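You operate a simulated robot arm through the tools that you are given. There is no shell and no other tool. Be economical: measure what you need, move in short steps, check, and stop when the job is done.

You are at the controls of a simulated two-armed robot. One attempt, no reset.

Task
On the left half of the bench, fold the blue cloth in half.

The check looks at the end state, three seconds after you hand in, the way a careful person would. Anything else that was tipped, shoved, dropped, spilled or broken makes it a failure. Flat cloth is picked up by pressing the open fingertips on it (5 to 10 N) and closing them slowly along it; thin cloth reads only 2 to 8 mm in the jaws.

Robot
Two 6-joint arms with two-finger parallel grippers on one trunk, on a base that drives. Base frame: it is fixed to the floor where the robot stands at the start and does not move with it; the origin is under the middle of the robot, x ahead of it, y to its left, z up; the surface under the hand at the start is at about z = 850. Lengths are in mm, angles in rad, forces in N, time in s.
The left shoulder is at the start at [-89, 177, 806], the right one opposite. With the tool pointing down near the work surface each hand reaches from about 100 to 700 mm from the robot's upright axis, wherever it stands, measured 20 degrees to its own side. Places, roughly: left half of the bench [700, -500, 800]. Payload 1.57 kg a hand.
The TCP of each hand is the grasp point between the finger pads, 30 mm short of the fingertips. In the tool frame z runs along the fingers and y along their closing line. The gripper opens to 80 mm. The fingers are 17 mm wide and 12 mm thick; the gripper's body (40 by 82 mm) begins 80 mm behind the TCP.
Orientation is that of the tool frame in the base frame, as a unit quaternion [x, y, z, w]. With the fingers straight down and closing along the base's y, the tool's x points along the base's -x, its y along +y and its z along -z.

Tools
- The arms move only by the tool apply_moves. It takes "left_deltas", "right_deltas" or both (then of equal length, played together; a hand with none holds still); each is a list of rows, each a list of 7 numbers: the shift along the tool's x, y, z in cm, then the turn, a rotation vector about the tool's x, y, z in rad, then the opening, from 0 (shut) to 1 (fully open). In form: [[x, y, z, ax, ay, az, gripper], ...]. A call has 1 to 10 rows; each row is the pose to reach, as a shift and turn from the pose commanded when the call began, along the tool's axes at that moment. Rows are played at 5 a second. More than 50 mm and 0.15 rad between two rows, or a gripper value outside its range, and nothing of the call is played. Where a pose cannot be reached the arm comes as near as it can. A force on the tool above 40 N (or 10 N above the force at the start of the call, whichever is more), or a blocked arm, ends the call early, and 0.2 s more pass. The fingers move at their own pace (about 72 mm/s each) and stop on an object; they squeeze with about 28 N. The grip force told is the motor's: it shows also when the fingers shut on nothing. Time passes only in rows, and 0.2 s behind the last, so rows that repeat a pose let the fingers close. The reply holds the time, the measured pose of the TCP, the force on the tool along the base axes, the opening and the grip force, in the units named above and with some noise, with the torque about the TCP (base axes, N m) and any sound that the robot's microphone picked up, and new pictures: "show" is both (left out), scene, wrist or none (wrist: the cameras of the hands that moved).
- Cameras (640 x 400 px; columns grow to the right, rows downward): "scene" is now at [31.8, -3.1, 1523.7]; the picture's right is [-0.05, -1.00, 0.00], its down [-0.79, 0.04, -0.62] and it looks along [0.61, -0.03, -0.79] (base axes); focal length 255 px, centre (320, 200). "left" rides on the left gripper at [72, 7, -122] in its tool frame; the picture's right is [-0.09, 1.00, 0.00], its down [-0.84, -0.08, -0.54] and it looks along [-0.54, -0.05, 0.84] (tool axes); focal length 238 px, centre (320, 200). "right" rides on the right gripper at [72, -7, -122] in its tool frame; the picture's right is [0.09, 1.00, 0.00], its down [-0.84, 0.08, -0.54] and it looks along [-0.54, 0.05, 0.84] (tool axes); focal length 238 px, centre (320, 200).
- move_column(by): slides the trunk up (or, below 0, down) by that many mm; the arms and the scene camera ride with it, the base frame stays. It gives what a move gives, with no picture.
- steer(legs): drives the robot by 1 to 6 legs, each [ahead, left, turn to the left] in mm, mm and rad, along the robot's own axes; the way and the turn of a leg run together, so that a leg with both is an arc; at most 1500 mm and 3.142 rad a leg. The arms and the cameras ride along, it lands a little off, and it stops where it bumps. It gives what a move gives, and a new picture of the scene camera.
- turn_head(pan, tilt): turns the head with the scene camera to pan (to the left, within 2.496 rad either way) and tilt (down, from -0.506 to 1.204), counted from straight ahead of the robot. It gives what a move gives, and a new picture of the scene camera.
- probe_pixels(camera, pixels): there is no depth. For up to 12 entries [column, row, z] of the newest picture of that camera ("zoom" is the newest enlarged one), the place [x, y] in the base frame at which the ray of that pixel passes the height z, good to about 3 mm. It takes no simulated time.
- zoom(camera, box): a new picture of the part [left, top, right, bottom] of that camera's present view, enlarged. It takes no simulated time.
- hand_in(): hands the job in; it is judged then, once.

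Work in short steps. Measure before you move; look again where a grasp or a placing could have gone wrong, and mend it. You have 80 turns and 260 pictures in all, those below and enlarged ones among them. Open the grippers and draw the arms clear of the work before you hand the job in, unless the task says otherwise; then end with one line.

The tools are called as a command line: name --argument value ..., lists and objects as JSON in quotes. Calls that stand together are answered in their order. apply_moves: Moves the arms, as the interface text tells. Its arguments: {"type":"object","properties":{"left_deltas":{"type":"array","items":{"type":"array","items":{"type":"number"}}},"right_deltas":{"type":"array","items":{"type":"array","items":{"type":"number"}}},"show":{"type":"string","enum":["both","scene","wrist","none"]}},"required":[]} The other tools are called the same way: move_column (by) slides the trunk up or down; steer (legs) drives the base; turn_head (pan, tilt) turns the head that bears the scene camera; probe_pixels (camera, pixels) gives the place at which the rays of pixels pass given heights; zoom (camera, box) takes an enlarged picture of a part of a camera's view; hand_in () hands the job in.

At the start:

```text
t: 0.0
left_ee_pos: [494.9, 137.7, 1088.7]
left_tool_rot: [0.0, 1.0, 0.0, 0.0]
left_wrist_force: [0.0, -0.4, -0.5]
left_wrist_torque: [0.02, 0.0, -0.01]
left_width: 80.0
left_gripper_force: 0.0
right_ee_pos: [432.8, -286.1, 1096.3]
right_tool_rot: [0.0, 1.0, 0.0, -0.001]
right_wrist_force: [0.2, 0.7, 0.9]
right_wrist_torque: [-0.01, -0.02, -0.01]
right_width: 80.1
right_gripper_force: 0.1
trunk travel left (down, up): [-250.0, 78.0]
robot x, y, heading: [0.4, 1.3, -0.005]
head pan, tilt: [-0.049, 0.908]
```

scene: 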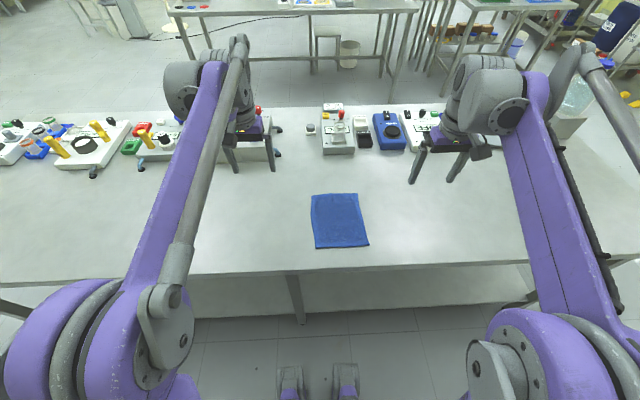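
right: 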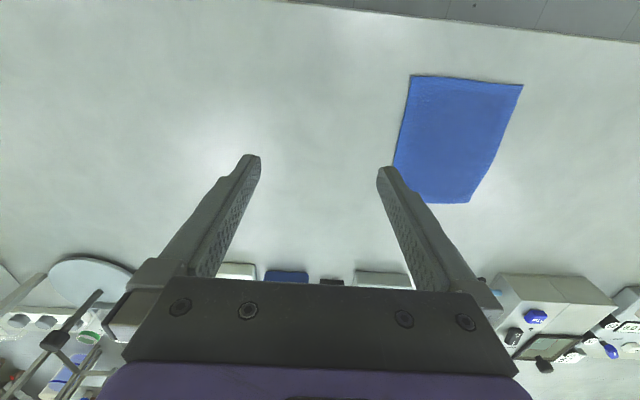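
left: 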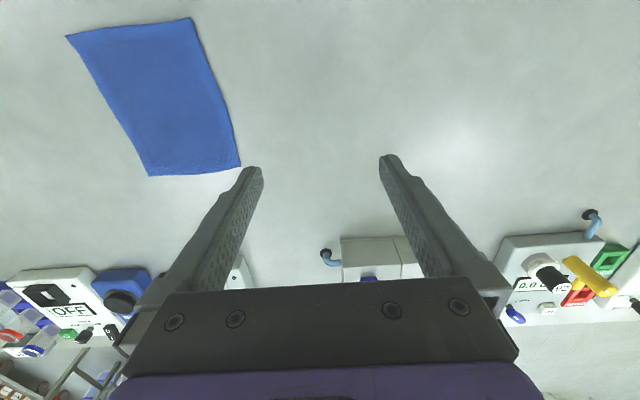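

The blue cloth lies at about scene pixels (311,196), (357,193), (369,245), (315,249). I'll measure its corners at the table height and zoom in.

probe_pixels --camera "scene" --pixels '[[311, 196, 850], [357, 193, 850], [369, 245, 850], [315, 249, 850], [300, 273, 850], [340, 155, 850]]'

zoom --camera "scene" --box '[280, 170, 400, 260]'

probe_pixels --camera "right" --pixels '[[412, 75, 850], [523, 85, 850], [469, 203, 850], [392, 165, 850]]'

probe_pixels --camera "left" --pixels '[[66, 36, 850], [190, 17, 850], [240, 166, 850], [148, 176, 850]]'

```text
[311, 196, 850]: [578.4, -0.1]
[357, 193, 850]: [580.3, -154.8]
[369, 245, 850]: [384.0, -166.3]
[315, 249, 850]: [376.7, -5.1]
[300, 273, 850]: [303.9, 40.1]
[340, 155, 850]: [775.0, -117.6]
```

```text
4.44 times, centred on (340, 215) of scene
```

zoom: 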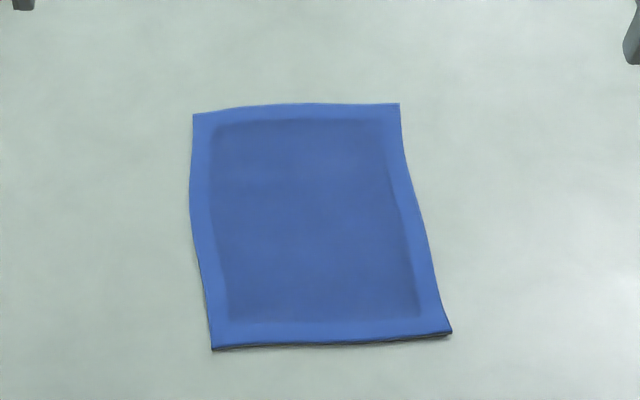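

```text
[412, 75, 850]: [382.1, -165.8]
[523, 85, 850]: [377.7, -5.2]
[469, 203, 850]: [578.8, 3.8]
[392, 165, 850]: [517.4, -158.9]
```

```text
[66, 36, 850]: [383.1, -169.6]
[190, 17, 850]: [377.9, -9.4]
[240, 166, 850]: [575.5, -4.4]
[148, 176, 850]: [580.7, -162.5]
```

Corners agree at z=850: x from 380 to 579, y from about 0 to -163. I'll grip the two far corners with fingers closing along y and fold the far edge toward the robot; first I'll hover both hands above them with fingers partly open.

apply_moves --left_deltas '[[-1.3, -2.75, 2.5, 0, 0, 0, 0.8], [-2.6, -5.5, 5, 0, 0, 0, 0.6], [-3.9, -8.2, 7.5, 0, 0, 0, 0.45], [-5.2, -11, 10, 0, 0, 0, 0.45], [-6.5, -13.7, 12.5, 0, 0, 0, 0.45], [-7.7, -16.3, 15.4, 0, 0, 0, 0.45], [-7.7, -16.3, 15.4, 0, 0, 0, 0.45]]' --right_deltas '[[-2.3, 2.4, 2.7, 0, 0, 0, 0.8], [-4.7, 4.8, 5.4, 0, 0, 0, 0.6], [-7, 7.2, 8.1, 0, 0, 0, 0.45], [-9.4, 9.6, 10.8, 0, 0, 0, 0.45], [-11.7, 12, 13.5, 0, 0, 0, 0.45], [-14, 14.6, 16.1, 0, 0, 0, 0.45], [-14, 14.6, 16.1, 0, 0, 0, 0.45]]'

```text
t: 1.6
left_ee_pos: [570.0, -24.5, 935.8]
left_tool_rot: [0.0, 1.0, 0.0, 0.0]
left_wrist_force: [0.0, 0.0, -0.2]
left_wrist_torque: [-0.02, 0.01, 0.0]
left_width: 36.0
left_gripper_force: 0.0
right_ee_pos: [573.1, -141.3, 934.9]
right_tool_rot: [0.0, 1.0, 0.0, 0.001]
right_wrist_force: [-0.6, 0.6, 0.0]
right_wrist_torque: [0.01, 0.0, 0.01]
right_width: 35.8
right_gripper_force: 0.0
trunk travel left (down, up): [-250.0, 78.0]
robot x, y, heading: [-1.8, -0.6, 0.0]
head pan, tilt: [-0.049, 0.908]
```

scene: 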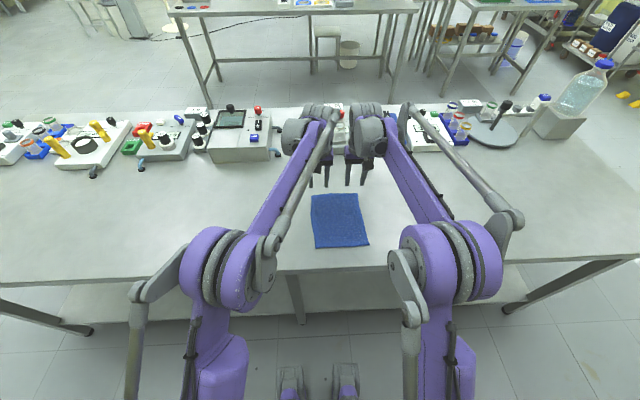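
right: 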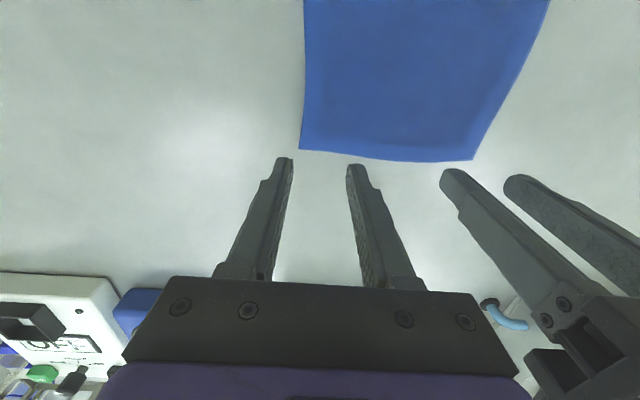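
left: 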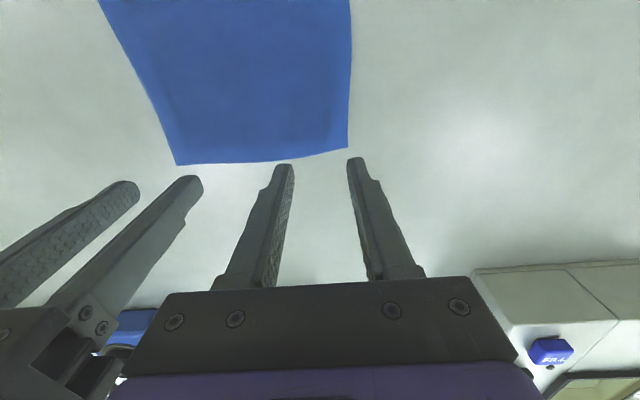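

The hands hover just beyond the far corners; I'll re-measure those corners from both wrist pictures.

probe_pixels --camera "right" --pixels '[[299, 149, 851], [340, 152, 851], [472, 160, 851], [395, 160, 851]]'

probe_pixels --camera "left" --pixels '[[177, 165, 851], [348, 147, 851], [300, 157, 851], [240, 162, 851]]'

```text
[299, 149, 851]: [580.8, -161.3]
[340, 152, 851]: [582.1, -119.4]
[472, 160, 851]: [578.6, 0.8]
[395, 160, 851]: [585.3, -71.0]
```

```text
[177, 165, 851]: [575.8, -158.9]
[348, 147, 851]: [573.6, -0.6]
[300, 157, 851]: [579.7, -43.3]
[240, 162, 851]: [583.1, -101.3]
```

Edge is at x≈577–580. I'll narrow the fingers to ~28 mm, shift slightly inward, and descend to just above the cloth.

apply_moves --left_deltas '[[0, -0.25, 0, 0, 0, 0, 0.35], [0, -0.25, 2.0, 0, 0, 0, 0.35], [0, -0.25, 4.0, 0, 0, 0, 0.35], [0, -0.25, 5.1, 0, 0, 0, 0.35], [0, -0.25, 5.1, 0, 0, 0, 0.35]]' --right_deltas '[[0, 0.6, 0, 0, 0, 0, 0.35], [0, 0.6, 2.0, 0, 0, 0, 0.35], [0, 0.6, 4.0, 0, 0, 0, 0.35], [0, 0.6, 5.0, 0, 0, 0, 0.35], [0, 0.6, 5.0, 0, 0, 0, 0.35]]' --show "wrist"

```text
t: 2.8
left_ee_pos: [570.6, -27.2, 883.8]
left_tool_rot: [0.0, 1.0, 0.0, 0.0]
left_wrist_force: [1.8, 0.3, 3.5]
left_wrist_torque: [-0.04, 0.04, 0.02]
left_width: 27.9
left_gripper_force: 0.1
right_ee_pos: [573.4, -133.8, 885.9]
right_tool_rot: [0.0, 1.0, 0.0, 0.0]
right_wrist_force: [0.1, 0.2, -0.4]
right_wrist_torque: [0.0, -0.01, 0.01]
right_width: 28.2
right_gripper_force: 0.0
trunk travel left (down, up): [-250.0, 78.0]
robot x, y, heading: [-0.2, -2.2, -0.001]
head pan, tilt: [-0.049, 0.908]
```

right: 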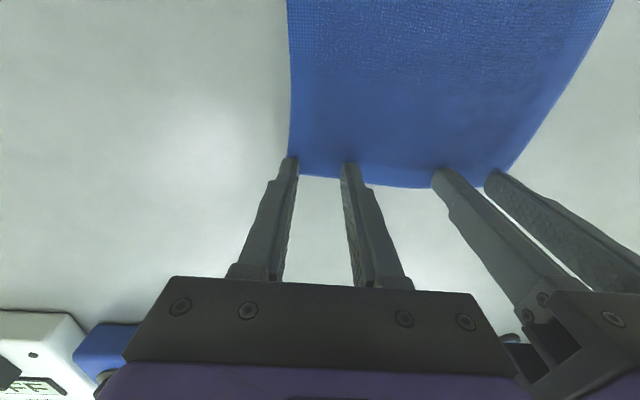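
left: 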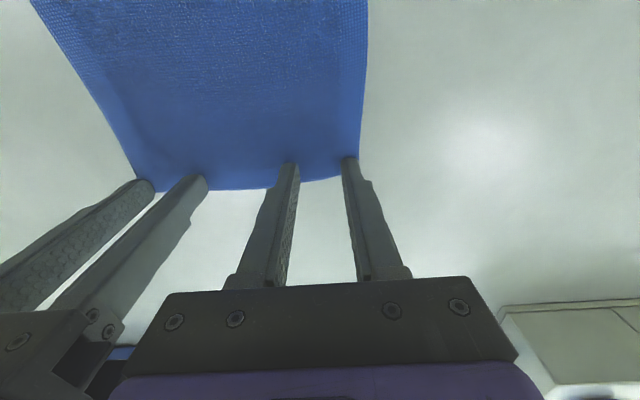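

The left hand already touches (3.5 N); the right is ~2 mm above. Fingers are at the edge on cloth; I'll press a little more with each.

apply_moves --left_deltas '[[0, 0, 0.1, 0, 0, 0, 0.35], [0, 0, 0.15, 0, 0, 0, 0.35]]' --right_deltas '[[0, 0, 0.2, 0, 0, 0, 0.35], [0, 0, 0.35, 0, 0, 0, 0.35]]' --show "none"

```text
t: 3.4
left_ee_pos: [570.9, -27.2, 882.9]
left_tool_rot: [0.001, 1.0, 0.0, 0.001]
left_wrist_force: [1.9, -1.3, 6.6]
left_wrist_torque: [-0.05, -0.02, 0.01]
left_width: 28.0
left_gripper_force: 0.1
right_ee_pos: [572.2, -134.1, 882.6]
right_tool_rot: [0.0, 1.0, 0.0, 0.0]
right_wrist_force: [2.5, 0.1, 10.5]
right_wrist_torque: [0.06, -0.06, -0.04]
right_width: 27.6
right_gripper_force: 0.0
trunk travel left (down, up): [-250.0, 78.0]
robot x, y, heading: [-0.6, 3.2, 0.004]
head pan, tilt: [-0.049, 0.908]
```

Pressing at 6.6 N and 10.5 N, which is the right range. Now I close both slowly along the cloth.

apply_moves --left_deltas '[[0, 0, 0.03, 0, 0, 0, 0.3], [0, 0, 0.03, 0, 0, 0, 0.25], [0, 0, 0.03, 0, 0, 0, 0.2], [0, 0, 0.03, 0, 0, 0, 0.15], [0, 0, 0.03, 0, 0, 0, 0.1], [0, 0, 0.03, 0, 0, 0, 0.05], [0, 0, 0.03, 0, 0, 0, 0], [0, 0, 0.03, 0, 0, 0, 0], [0, 0, 0.03, 0, 0, 0, 0]]' --right_deltas '[[0, 0, -0.05, 0, 0, 0, 0.3], [0, 0, -0.05, 0, 0, 0, 0.25], [0, 0, -0.05, 0, 0, 0, 0.2], [0, 0, -0.05, 0, 0, 0, 0.15], [0, 0, -0.05, 0, 0, 0, 0.1], [0, 0, -0.05, 0, 0, 0, 0.05], [0, 0, -0.05, 0, 0, 0, 0], [0, 0, -0.05, 0, 0, 0, 0], [0, 0, -0.05, 0, 0, 0, 0]]' --show "wrist"

```text
t: 5.4
left_ee_pos: [570.4, -29.1, 882.9]
left_tool_rot: [0.0, 1.0, -0.002, 0.0]
left_wrist_force: [1.4, -26.1, 6.6]
left_wrist_torque: [-0.81, -0.04, 0.1]
left_width: 4.1
left_gripper_force: 25.3
right_ee_pos: [572.4, -131.7, 885.2]
right_tool_rot: [0.0, 1.0, 0.001, 0.0]
right_wrist_force: [-0.8, 26.1, 14.1]
right_wrist_torque: [0.86, 0.02, -0.01]
right_width: 5.1
right_gripper_force: 25.0
trunk travel left (down, up): [-250.0, 78.0]
robot x, y, heading: [-4.9, 2.0, -0.002]
head pan, tilt: [-0.049, 0.908]
```

right: 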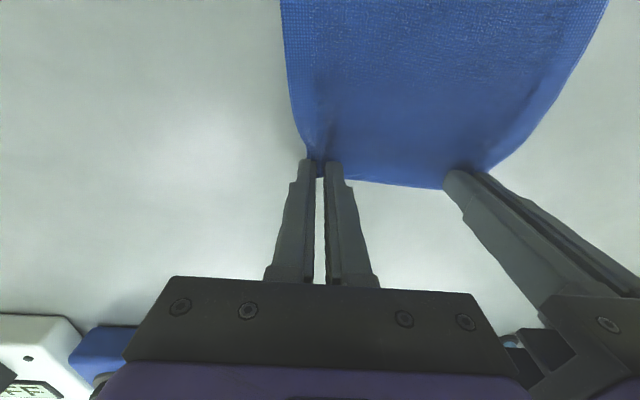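
left: 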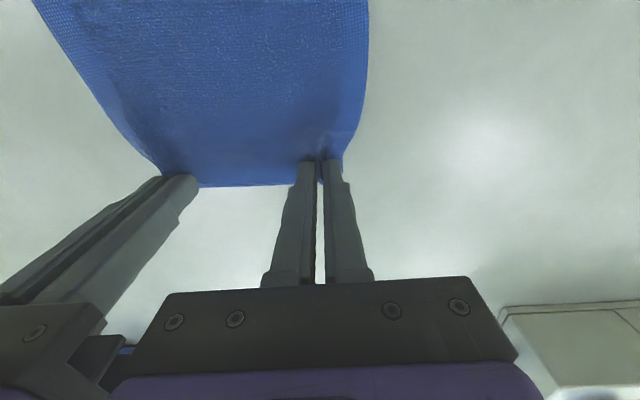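

Both jaws hold cloth (4.1 and 5.1 mm), but the hands pull against each other at 26 N. I bring each 5 mm inward and lift 25 mm.

apply_moves --left_deltas '[[0, -0.3, -0.3, 0, 0, 0, 0], [0, -0.5, -0.8, 0, 0, 0, 0], [0, -0.5, -1.6, 0, 0, 0, 0], [0.3, -0.5, -2.5, 0, 0, 0, 0]]' --right_deltas '[[0, 0.3, -0.3, 0, 0, 0, 0], [0, 0.5, -0.8, 0, 0, 0, 0], [0, 0.5, -1.6, 0, 0, 0, 0], [0.3, 0.5, -2.5, 0, 0, 0, 0]]'

```text
t: 6.4
left_ee_pos: [568.5, -32.2, 908.5]
left_tool_rot: [0.0, 1.0, 0.0, 0.0]
left_wrist_force: [1.0, -11.7, 0.5]
left_wrist_torque: [-0.35, -0.04, 0.03]
left_width: 4.0
left_gripper_force: 24.7
right_ee_pos: [569.5, -130.2, 906.9]
right_tool_rot: [0.0, 1.0, 0.0, 0.0]
right_wrist_force: [-1.1, 12.2, 0.7]
right_wrist_torque: [0.36, 0.01, 0.0]
right_width: 3.6
right_gripper_force: 24.8
trunk travel left (down, up): [-250.0, 78.0]
robot x, y, heading: [1.4, -1.2, -0.001]
head pan, tilt: [-0.049, 0.908]
```

scene: 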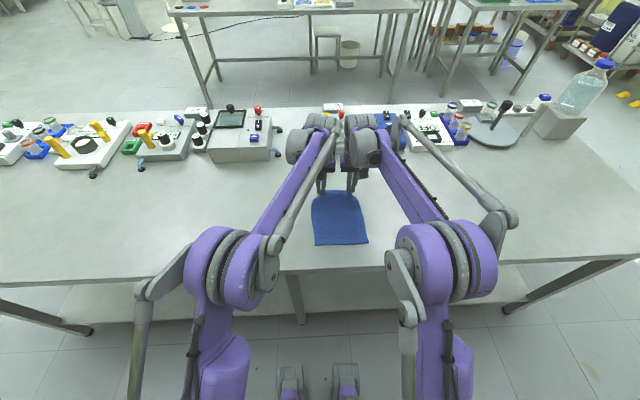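
right: 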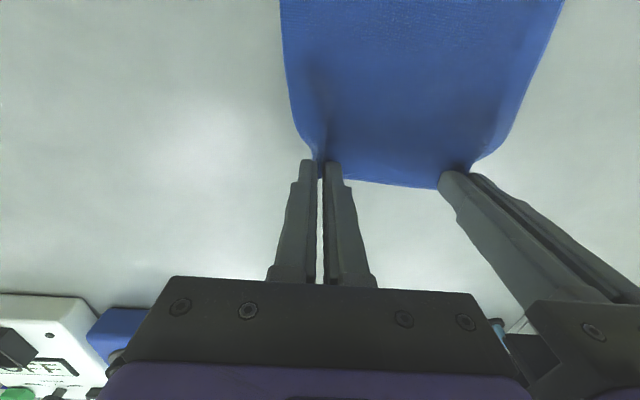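
left: 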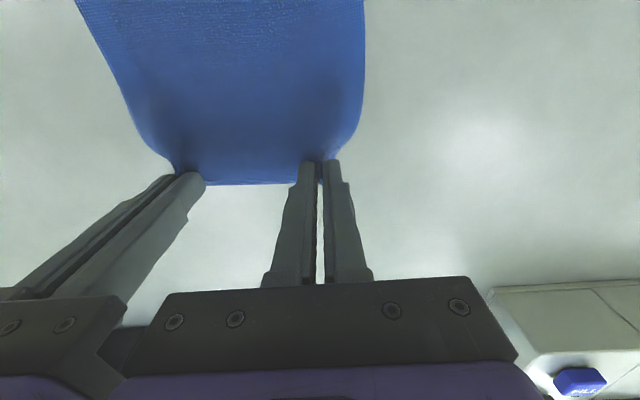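

Both corners are up and held. I swing them in an arc toward the robot over the mid-line x≈480, tilting the fingers progressively to point forward.

apply_moves --left_deltas '[[0.7, -0.15, -2.7, 0, 0, 0, 0], [2.7, -0.15, -4.7, 0, -0.1, 0, 0], [5.3, -0.15, -5.8, 0, -0.2, 0, 0], [8.3, -0.15, -6.1, 0, -0.3, 0, 0], [11.3, -0.15, -5.6, 0, -0.4, 0, 0], [11.3, -0.15, -5.6, 0, -0.4, 0, 0]]' --right_deltas '[[0.7, 0.15, -2.7, 0, 0, 0, 0], [2.7, 0.15, -4.7, 0, -0.1, 0, 0], [5.3, 0.15, -5.8, 0, -0.2, 0, 0], [8.3, 0.15, -6.1, 0, -0.3, 0, 0], [11.3, 0.15, -5.6, 0, -0.4, 0, 0], [11.3, 0.15, -5.6, 0, -0.4, 0, 0]]'

```text
t: 7.8
left_ee_pos: [455.5, -35.5, 963.0]
left_tool_rot: [0.0, 0.98, 0.0, 0.199]
left_wrist_force: [-0.6, -4.0, -0.3]
left_wrist_torque: [-0.11, 0.0, -0.02]
left_width: 3.6
left_gripper_force: 24.2
right_ee_pos: [457.3, -128.6, 962.3]
right_tool_rot: [0.0, 0.98, 0.0, 0.199]
right_wrist_force: [0.0, 5.2, -0.7]
right_wrist_torque: [0.14, 0.04, 0.07]
right_width: 3.2
right_gripper_force: 24.2
trunk travel left (down, up): [-250.0, 78.0]
robot x, y, heading: [-1.7, -2.8, -0.002]
head pan, tilt: [-0.049, 0.908]
```

scene: 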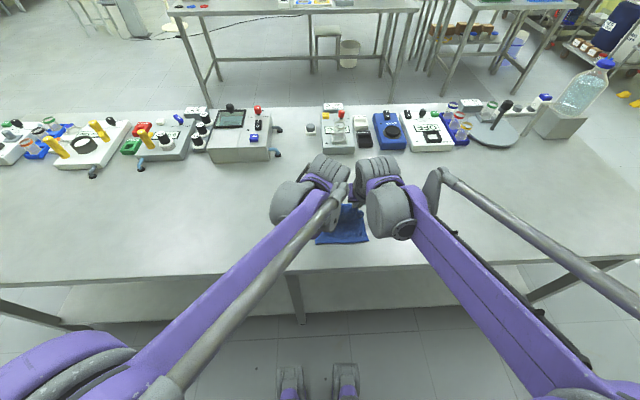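
right: 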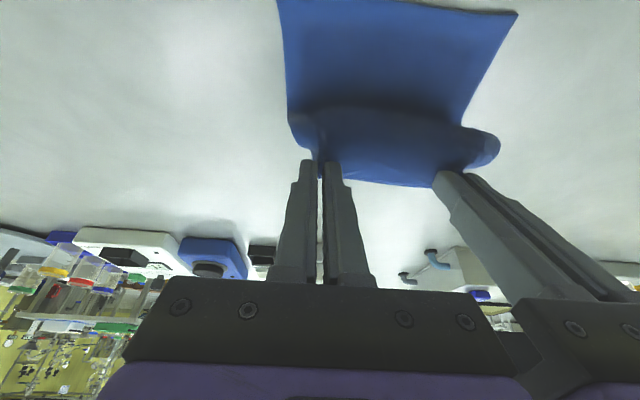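
left: 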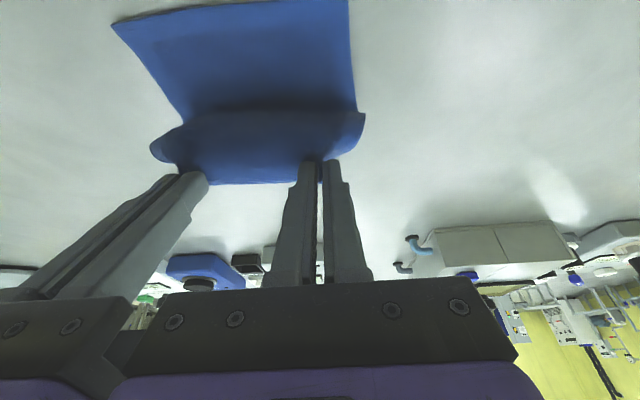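

The cloth is arching up under the hands. I check where the near edge lies now.

probe_pixels --camera "scene" --pixels '[[317, 245, 851], [369, 240, 851]]'

zoom --camera "scene" --box '[280, 170, 400, 260]'

probe_pixels --camera "left" --pixels '[[113, 22, 851], [348, 1, 851]]'

probe_pixels --camera "right" --pixels '[[278, 1, 851], [518, 12, 851]]'

```text
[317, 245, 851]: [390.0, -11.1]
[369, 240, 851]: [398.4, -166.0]
```

```text
4.44 times, centred on (340, 215) of scene
```

zoom: 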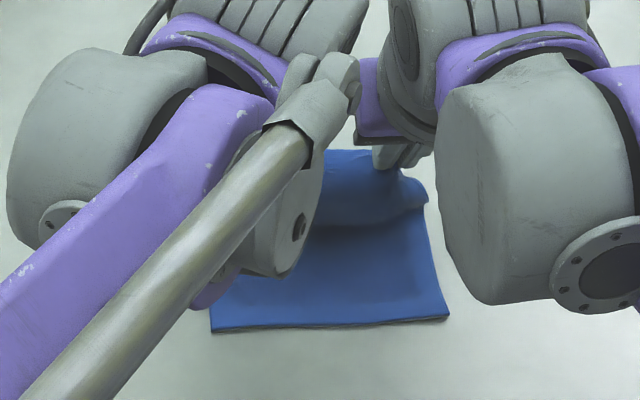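

```text
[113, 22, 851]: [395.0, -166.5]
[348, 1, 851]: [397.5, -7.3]
```

```text
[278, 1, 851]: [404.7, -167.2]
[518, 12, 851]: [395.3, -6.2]
```

The near edge sits at x≈395 and the cloth bends softly around the hands. I continue down and back with tilt to 0.8 rad, stopping the tips about 20 mm above the near edge.

apply_moves --left_deltas '[[2.88, 0, 0.41, 0, -0.1, 0, 0], [5.78, 0, 1.35, 0, -0.2, 0, 0], [7.94, 0, 2.62, 0, -0.3, 0, 0], [9.48, 0, 3.81, 0, -0.4, 0, 0], [9.48, 0, 3.81, 0, -0.4, 0, 0]]' --right_deltas '[[2.88, 0, 0.41, 0, -0.1, 0, 0], [5.78, 0, 1.35, 0, -0.2, 0, 0], [7.94, 0, 2.62, 0, -0.3, 0, 0], [9.48, 0, 3.81, 0, -0.4, 0, 0], [9.48, 0, 3.81, 0, -0.4, 0, 0]]'

```text
t: 9.0
left_ee_pos: [381.7, -34.2, 891.5]
left_tool_rot: [0.0, 0.921, 0.0, 0.39]
left_wrist_force: [0.8, -0.9, 0.1]
left_wrist_torque: [0.01, -0.02, -0.04]
left_width: 3.2
left_gripper_force: 24.1
right_ee_pos: [382.7, -126.7, 889.9]
right_tool_rot: [0.0, 0.921, 0.0, 0.39]
right_wrist_force: [0.6, 1.9, 1.3]
right_wrist_torque: [0.0, -0.02, -0.03]
right_width: 3.4
right_gripper_force: 24.3
trunk travel left (down, up): [-250.0, 78.0]
robot x, y, heading: [-0.5, -1.2, -0.004]
head pan, tilt: [-0.049, 0.908]
```

scene: 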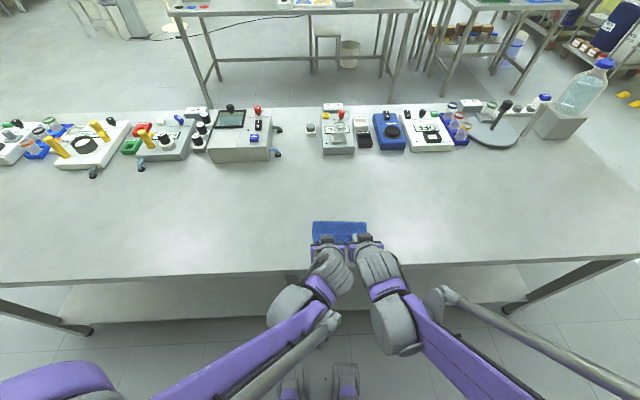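
right: 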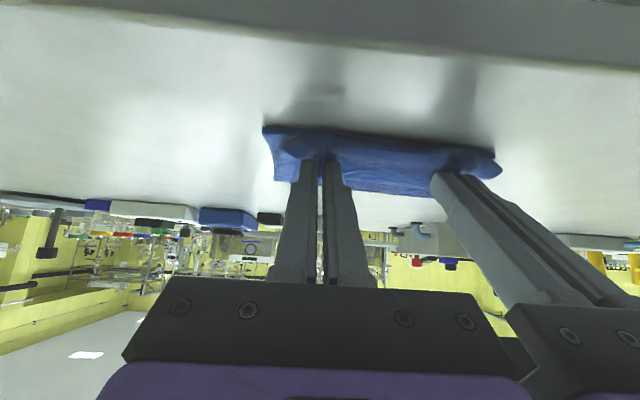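
left: 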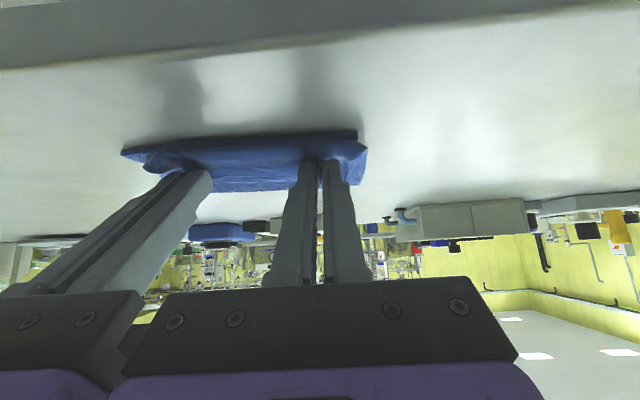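

The cloth has followed. I zoom in to see the layers and edges.

zoom --camera "right" --box '[220, 80, 540, 280]'

zoom --camera "scene" --box '[290, 200, 390, 270]'

probe_pixels --camera "right" --pixels '[[264, 126, 851], [495, 152, 851]]'

probe_pixels --camera "scene" --pixels '[[313, 222, 851], [367, 220, 851]]'

```text
2.00 times, centred on (380, 180) of right
```

zoom: 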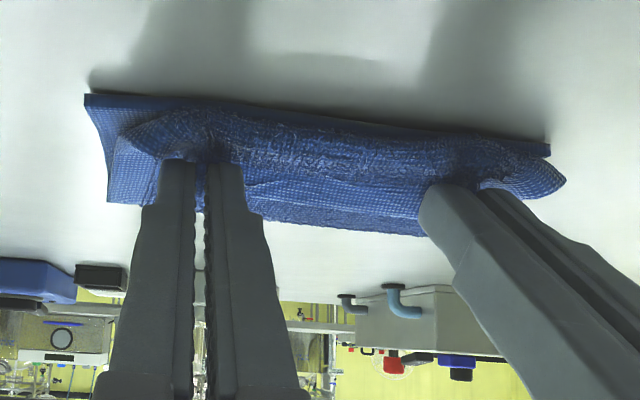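

```text
5.71 times, centred on (340, 235) of scene
```

zoom: 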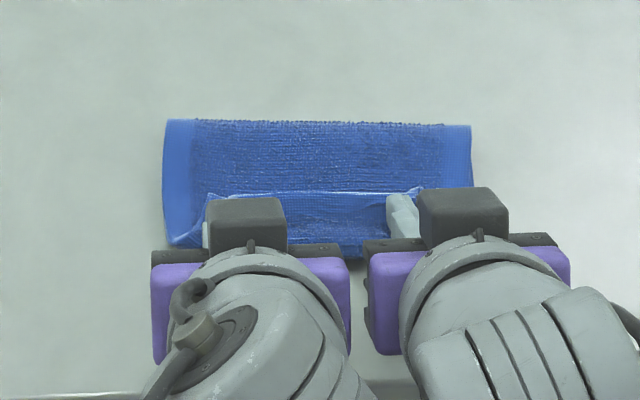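

```text
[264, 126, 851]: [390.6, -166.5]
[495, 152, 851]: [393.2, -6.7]
```

```text
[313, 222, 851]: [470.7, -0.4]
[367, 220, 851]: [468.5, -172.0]
```

The fold crest is ~470 and the held edge strip points up at the fingers. I lower the tips ~9 mm and 6 mm toward the robot onto the near edge, then open the fingers just a little.

apply_moves --left_deltas '[[0.5, 0, 0.1, 0, 0, 0, 0], [1.06, 0, 0.2, 0, 0, 0, 0], [1.06, 0, 0.2, 0, 0, 0, 0]]' --right_deltas '[[0.5, 0, 0.1, 0, 0, 0, 0], [1.06, 0, 0.2, 0, 0, 0, 0], [1.06, 0, 0.2, 0, 0, 0, 0]]' --show "wrist"

zoom --camera "scene" --box '[290, 200, 390, 270]'

```text
t: 9.8
left_ee_pos: [377.1, -35.2, 882.0]
left_tool_rot: [0.001, 0.92, -0.002, 0.392]
left_wrist_force: [5.0, -2.6, 22.7]
left_wrist_torque: [-0.08, -0.48, -0.01]
left_width: 3.6
left_gripper_force: 23.9
right_ee_pos: [378.9, -127.6, 884.0]
right_tool_rot: [-0.001, 0.92, 0.0, 0.391]
right_wrist_force: [6.1, 2.7, 27.5]
right_wrist_torque: [0.11, -0.56, 0.05]
right_width: 3.4
right_gripper_force: 24.6
trunk travel left (down, up): [-250.0, 78.0]
robot x, y, heading: [-1.6, -3.4, -0.0]
head pan, tilt: [-0.049, 0.908]
```

right: 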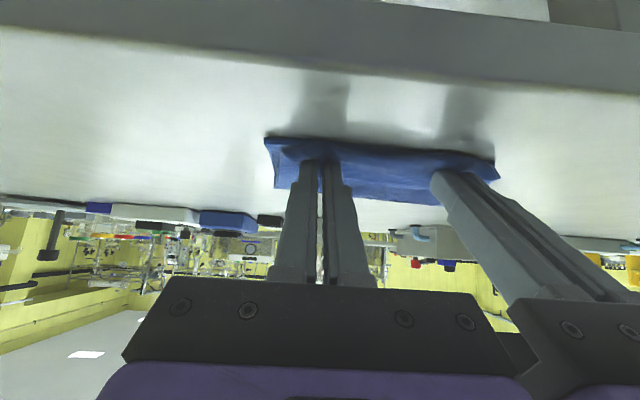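
left: 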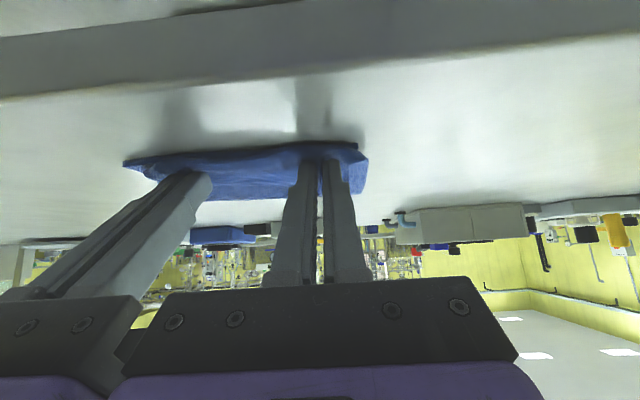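

```text
5.71 times, centred on (340, 235) of scene
```

zoom: 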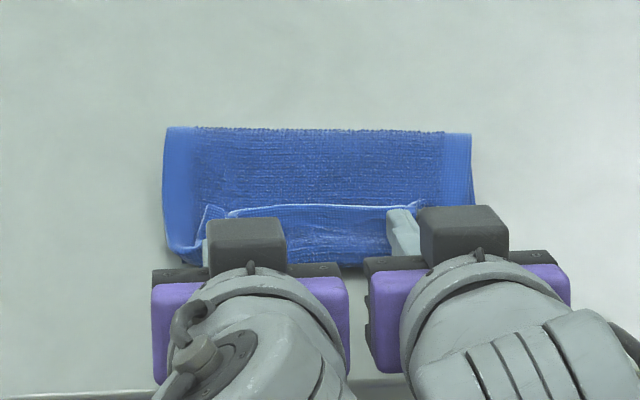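

Pressing ~25 N, so I relax up ~4 mm and open the fingers slightly (to ~24 mm, so the hands don't collide) to let the edge spring flat.

apply_moves --left_deltas '[[-0.29, 0, -0.28, 0, 0, 0, 0], [-0.29, 0, -0.28, 0, 0, 0, 0.1], [-0.29, 0, -0.28, 0, 0, 0, 0.2], [-0.29, 0, -0.28, 0, 0, 0, 0.3], [-0.29, 0, -0.28, 0, 0, 0, 0.3]]' --right_deltas '[[-0.29, 0, -0.28, 0, 0, 0, 0], [-0.29, 0, -0.28, 0, 0, 0, 0.1], [-0.29, 0, -0.28, 0, 0, 0, 0.2], [-0.29, 0, -0.28, 0, 0, 0, 0.3], [-0.29, 0, -0.28, 0, 0, 0, 0.3]]' --show "wrist"

zoom --camera "scene" --box '[290, 200, 390, 270]'

zoom --camera "right" --box '[220, 80, 540, 280]'

```text
t: 11.0
left_ee_pos: [376.4, -34.1, 886.9]
left_tool_rot: [0.0, 0.921, 0.0, 0.39]
left_wrist_force: [-1.8, -0.1, 4.6]
left_wrist_torque: [-0.01, -0.03, -0.03]
left_width: 21.4
left_gripper_force: 0.0
right_ee_pos: [378.2, -128.2, 885.5]
right_tool_rot: [0.0, 0.921, 0.0, 0.39]
right_wrist_force: [-1.1, -0.5, 2.8]
right_wrist_torque: [0.01, -0.06, -0.02]
right_width: 21.9
right_gripper_force: 0.2
trunk travel left (down, up): [-250.0, 78.0]
robot x, y, heading: [0.1, 0.6, -0.005]
head pan, tilt: [-0.049, 0.908]
```

right: 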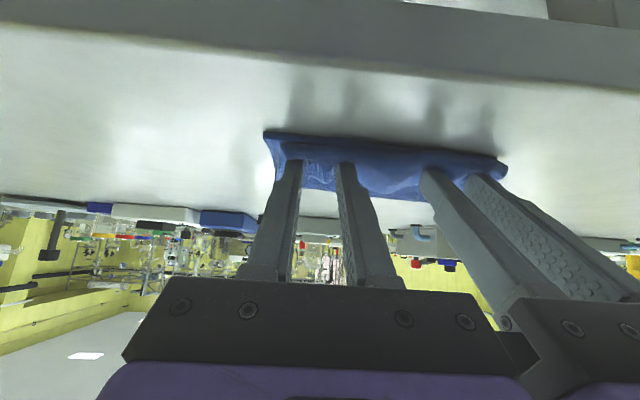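
left: 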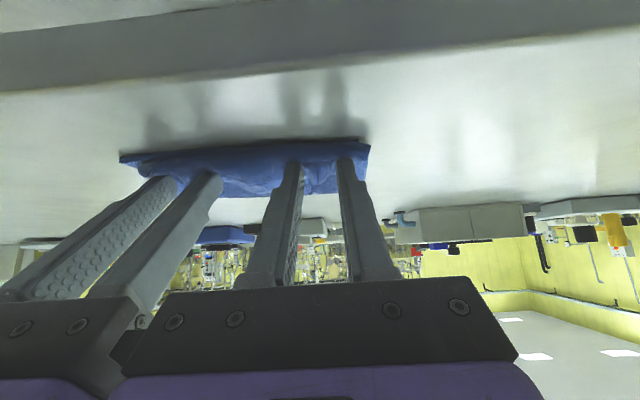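

```text
5.71 times, centred on (340, 235) of scene
```

zoom: 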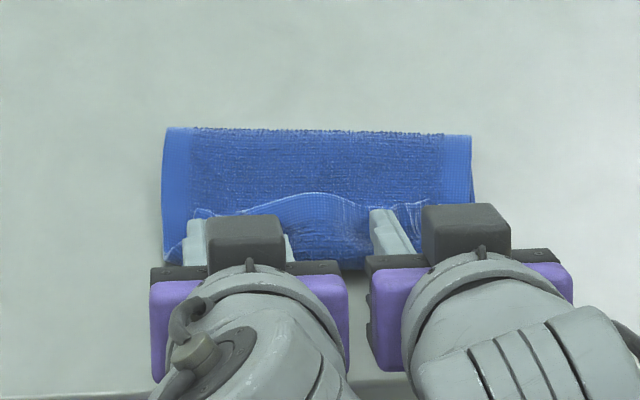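

```text
2.00 times, centred on (380, 180) of right
```

zoom: 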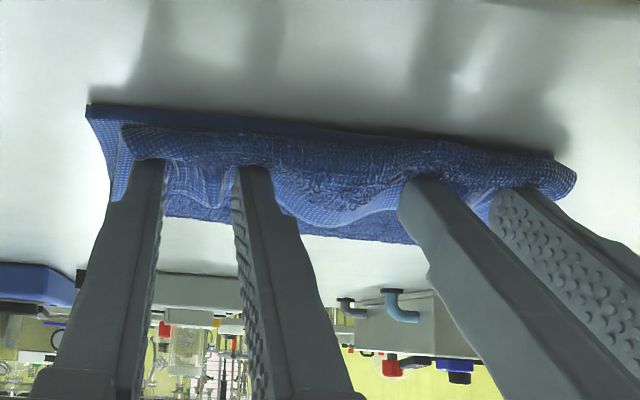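

The edge strip still curls up around the open fingers. I withdraw along the finger direction and watch whether it falls flat.

apply_moves --left_deltas '[[0, 0, -1.5, 0, 0, 0, 0.3], [0, 0, -3, 0, 0, 0, 0.3], [0, 0, -5, 0, 0, 0, 0.3], [0, 0, -7, 0, 0, 0, 0.3]]' --right_deltas '[[0, 0, -1.5, 0, 0, 0, 0.3], [0, 0, -3, 0, 0, 0, 0.3], [0, 0, -5, 0, 0, 0, 0.3], [0, 0, -7, 0, 0, 0, 0.3]]'

zoom --camera "scene" --box '[290, 200, 390, 270]'

zoom --camera "right" --box '[220, 80, 540, 280]'

```text
t: 12.0
left_ee_pos: [326.4, -35.8, 936.3]
left_tool_rot: [0.0, 0.921, 0.001, 0.39]
left_wrist_force: [0.9, -1.0, 0.4]
left_wrist_torque: [-0.01, -0.04, -0.02]
left_width: 23.9
left_gripper_force: 0.0
right_ee_pos: [326.5, -128.7, 934.0]
right_tool_rot: [0.0, 0.921, 0.0, 0.39]
right_wrist_force: [-1.0, 0.4, -0.8]
right_wrist_torque: [0.0, -0.03, -0.02]
right_width: 24.0
right_gripper_force: 0.1
trunk travel left (down, up): [-250.0, 78.0]
robot x, y, heading: [0.1, 1.6, -0.002]
head pan, tilt: [-0.049, 0.908]
```

scene: 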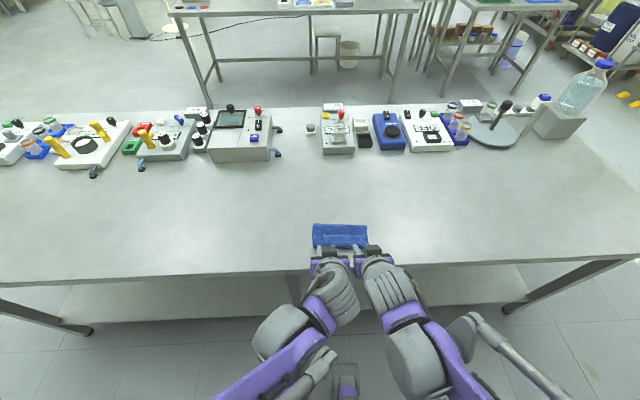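
right: 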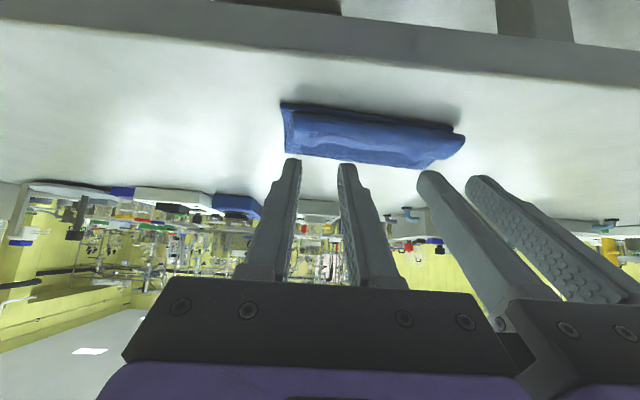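
left: 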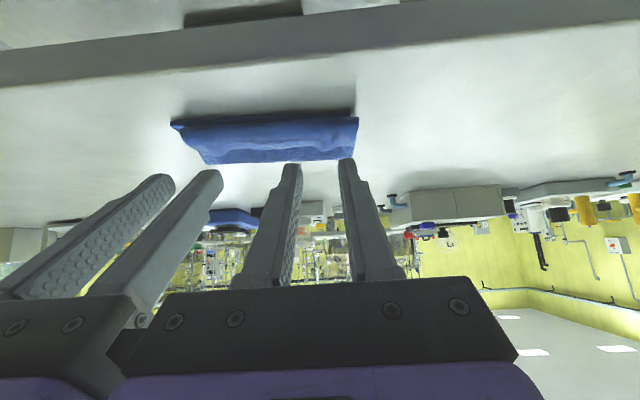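

```text
5.71 times, centred on (340, 235) of scene
```

zoom: 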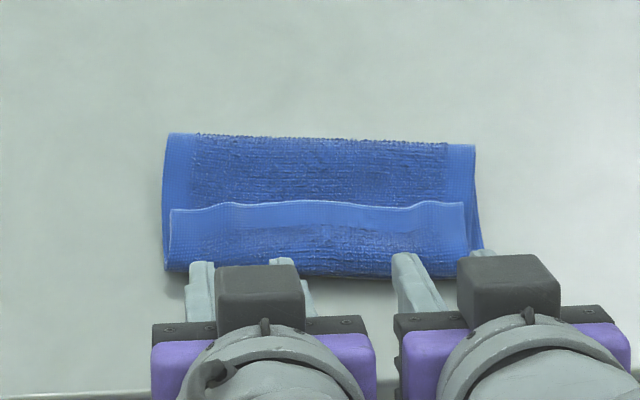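

```text
2.00 times, centred on (380, 180) of right
```

zoom: 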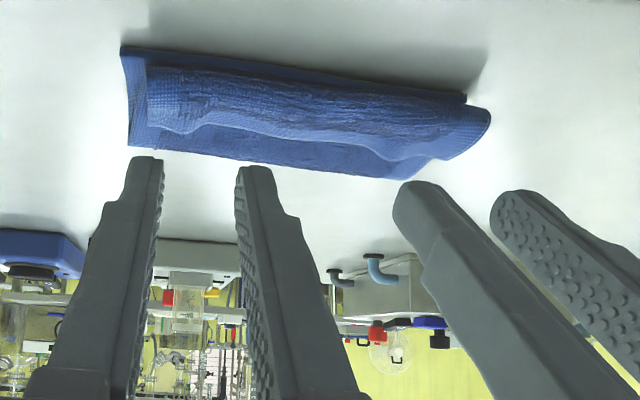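

The edge strip is folded back ~35 mm on top, so the fold isn't finished. I lift the hands and swing them to the far side with the fingers tilted back toward the robot, to get under the strip's free edge and flip it over.

apply_moves --left_deltas '[[-2.87, 0, -2.79, 0, 0.15, 0, 0.3], [-6.77, 0, -3.8, 0, 0.3, 0, 0.3], [-9.58, 0, -2.33, 0, 0.45, 0, 0.3], [-11.67, 0, -0.18, 0, 0.6, 0, 0.3], [-13.4, 0, 2.3, 0, 0.75, 0, 0.4], [-14.4, 0, 4.8, 0, 0.9, 0, 0.5], [-15, 0, 6.8, 0, 1.05, 0, 0.5], [-15, 0, 6.8, 0, 1.2, 0, 0.5], [-15, 0, 6.8, 0, 1.2, 0, 0.5]]' --right_deltas '[[-2.87, 0, -2.79, 0, 0.15, 0, 0.3], [-6.77, 0, -3.8, 0, 0.3, 0, 0.3], [-9.58, 0, -2.33, 0, 0.45, 0, 0.3], [-11.67, 0, -0.18, 0, 0.6, 0, 0.3], [-13.4, 0, 2.3, 0, 0.75, 0, 0.4], [-14.4, 0, 4.8, 0, 0.9, 0, 0.5], [-15, 0, 6.8, 0, 1.05, 0, 0.5], [-15, 0, 6.8, 0, 1.2, 0, 0.5], [-15, 0, 6.8, 0, 1.2, 0, 0.5]]'

zoom --camera "scene" --box '[280, 200, 400, 270]'

```text
t: 14.0
left_ee_pos: [479.5, -33.7, 995.0]
left_tool_rot: [-0.001, 0.98, 0.0, -0.199]
left_wrist_force: [0.0, -0.4, 0.0]
left_wrist_torque: [-0.01, -0.01, -0.01]
left_width: 39.9
left_gripper_force: 0.1
right_ee_pos: [480.0, -127.5, 996.5]
right_tool_rot: [0.0, 0.98, 0.0, -0.2]
right_wrist_force: [0.0, 0.5, 0.0]
right_wrist_torque: [0.0, -0.02, 0.0]
right_width: 40.0
right_gripper_force: 0.0
trunk travel left (down, up): [-250.0, 78.0]
robot x, y, heading: [-0.7, 2.1, -0.004]
head pan, tilt: [-0.049, 0.908]
```

scene: 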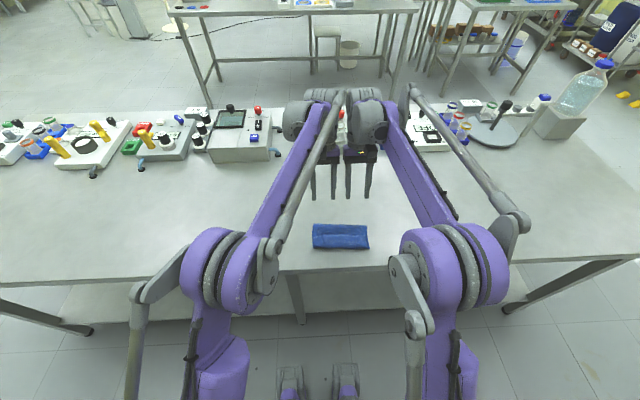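
right: 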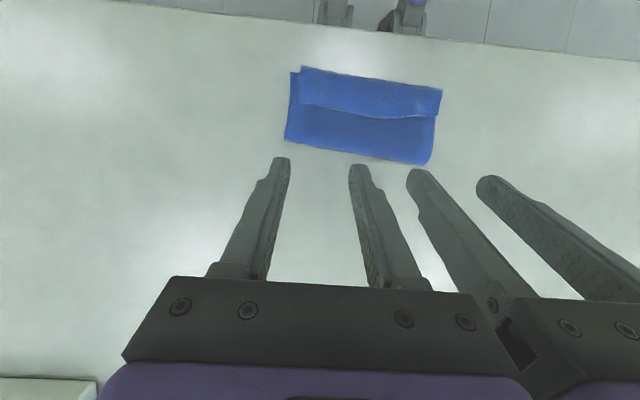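
left: 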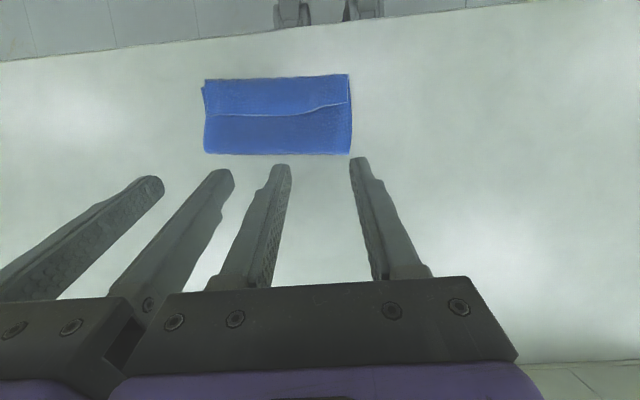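

```text
5.33 times, centred on (340, 235) of scene
```

zoom: 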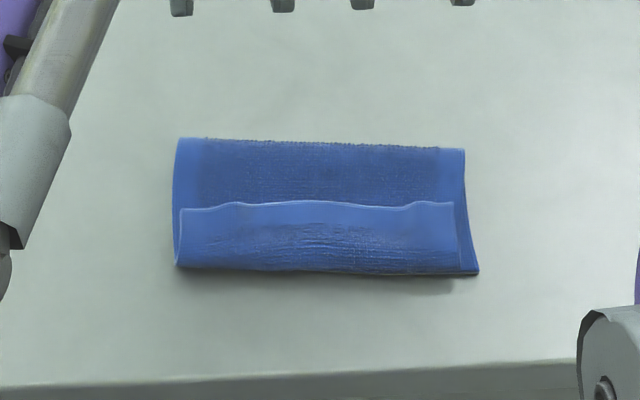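

I now have a clear view. I'll measure the far fold, the strip's free edge and the near crease.

probe_pixels --camera "zoom" --pixels '[[180, 138, 862], [465, 149, 862], [182, 210, 866], [310, 202, 866], [452, 204, 866], [176, 266, 852], [478, 273, 852]]'

probe_pixels --camera "left" --pixels '[[206, 153, 862], [351, 154, 862], [206, 116, 866], [280, 115, 866], [347, 102, 866], [202, 80, 855], [350, 74, 855]]'

zoom --camera "left" --box '[180, 50, 380, 175]'

probe_pixels --camera "right" --pixels '[[286, 140, 862], [428, 164, 862], [299, 103, 866], [370, 119, 866], [437, 113, 866]]'

```text
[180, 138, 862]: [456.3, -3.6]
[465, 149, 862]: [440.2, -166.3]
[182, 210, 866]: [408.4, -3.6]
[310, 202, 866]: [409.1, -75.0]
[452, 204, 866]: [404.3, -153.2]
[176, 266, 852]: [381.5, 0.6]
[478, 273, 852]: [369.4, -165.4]
```

```text
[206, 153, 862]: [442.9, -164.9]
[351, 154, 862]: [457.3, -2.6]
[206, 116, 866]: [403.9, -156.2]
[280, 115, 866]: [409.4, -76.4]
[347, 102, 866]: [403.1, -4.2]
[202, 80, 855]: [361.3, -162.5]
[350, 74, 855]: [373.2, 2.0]
```

```text
3.20 times, centred on (280, 112) of left
```

zoom: 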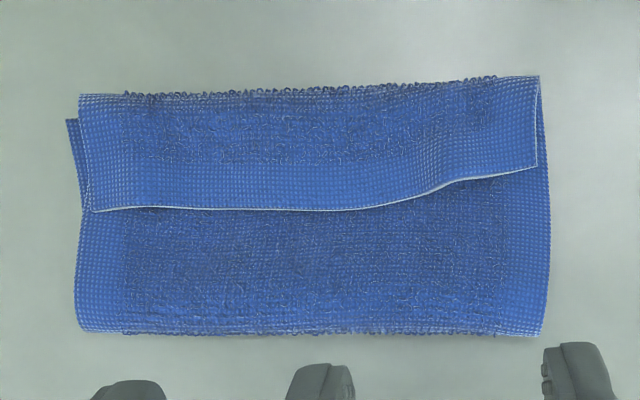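

```text
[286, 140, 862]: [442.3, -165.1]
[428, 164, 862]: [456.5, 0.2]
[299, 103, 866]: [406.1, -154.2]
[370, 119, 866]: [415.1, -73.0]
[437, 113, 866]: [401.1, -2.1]
```

The strip's free edge is at x≈405–412 and raised to z≈866, with the crease at x≈372. I come down tilted just beyond the edge, 15 mm above, and look.

apply_moves --left_deltas '[[0, 0, 3.5, 0, 0, 0, 0.5], [0, 0, 7, 0, 0, 0, 0.5], [0, 0, 9.77, 0, 0, 0, 0.5], [0, 0, 9.77, 0, 0, 0, 0.5]]' --right_deltas '[[0, 0, 3.5, 0, 0, 0, 0.5], [0, 0, 7, 0, 0, 0, 0.5], [0, 0, 9.77, 0, 0, 0, 0.5], [0, 0, 9.77, 0, 0, 0, 0.5]]' --show "wrist"

zoom --camera "left" --box '[120, 40, 440, 240]'

zoom --camera "scene" --box '[290, 200, 390, 270]'

```text
t: 15.0
left_ee_pos: [442.3, -34.4, 906.0]
left_tool_rot: [0.001, 0.98, 0.0, -0.198]
left_wrist_force: [-0.5, -0.3, -0.7]
left_wrist_torque: [0.0, 0.06, 0.0]
left_width: 40.0
left_gripper_force: 0.0
right_ee_pos: [441.5, -128.5, 904.5]
right_tool_rot: [0.001, 0.98, 0.0, -0.198]
right_wrist_force: [0.1, -0.1, -0.1]
right_wrist_torque: [0.01, 0.01, -0.02]
right_width: 40.1
right_gripper_force: 0.1
trunk travel left (down, up): [-250.0, 78.0]
robot x, y, heading: [-0.9, 0.1, -0.001]
head pan, tilt: [-0.049, 0.908]
```

right: 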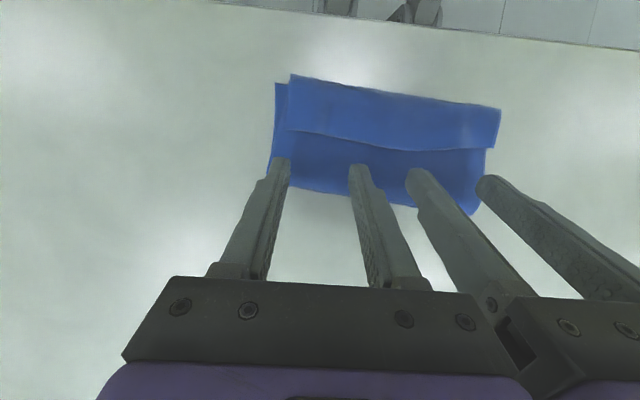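
left: 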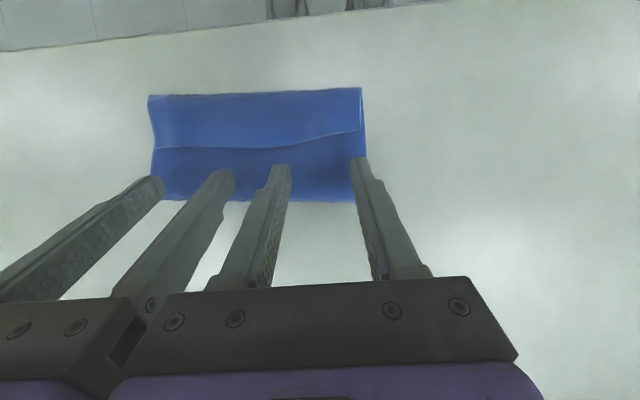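

```text
2.00 times, centred on (280, 140) of left
```

zoom: 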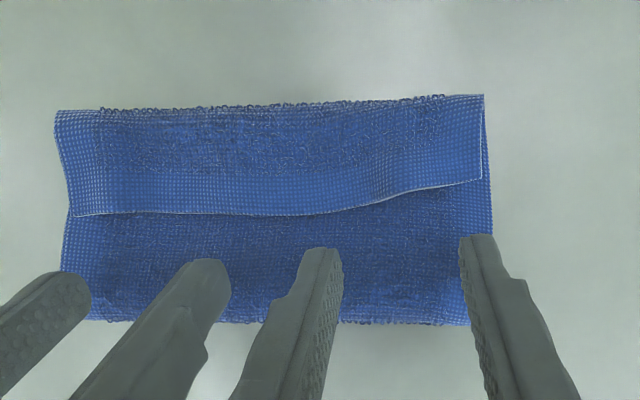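

```text
5.71 times, centred on (340, 235) of scene
```

zoom: 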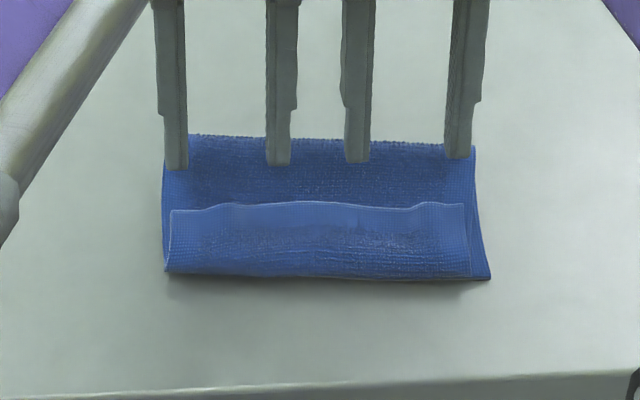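

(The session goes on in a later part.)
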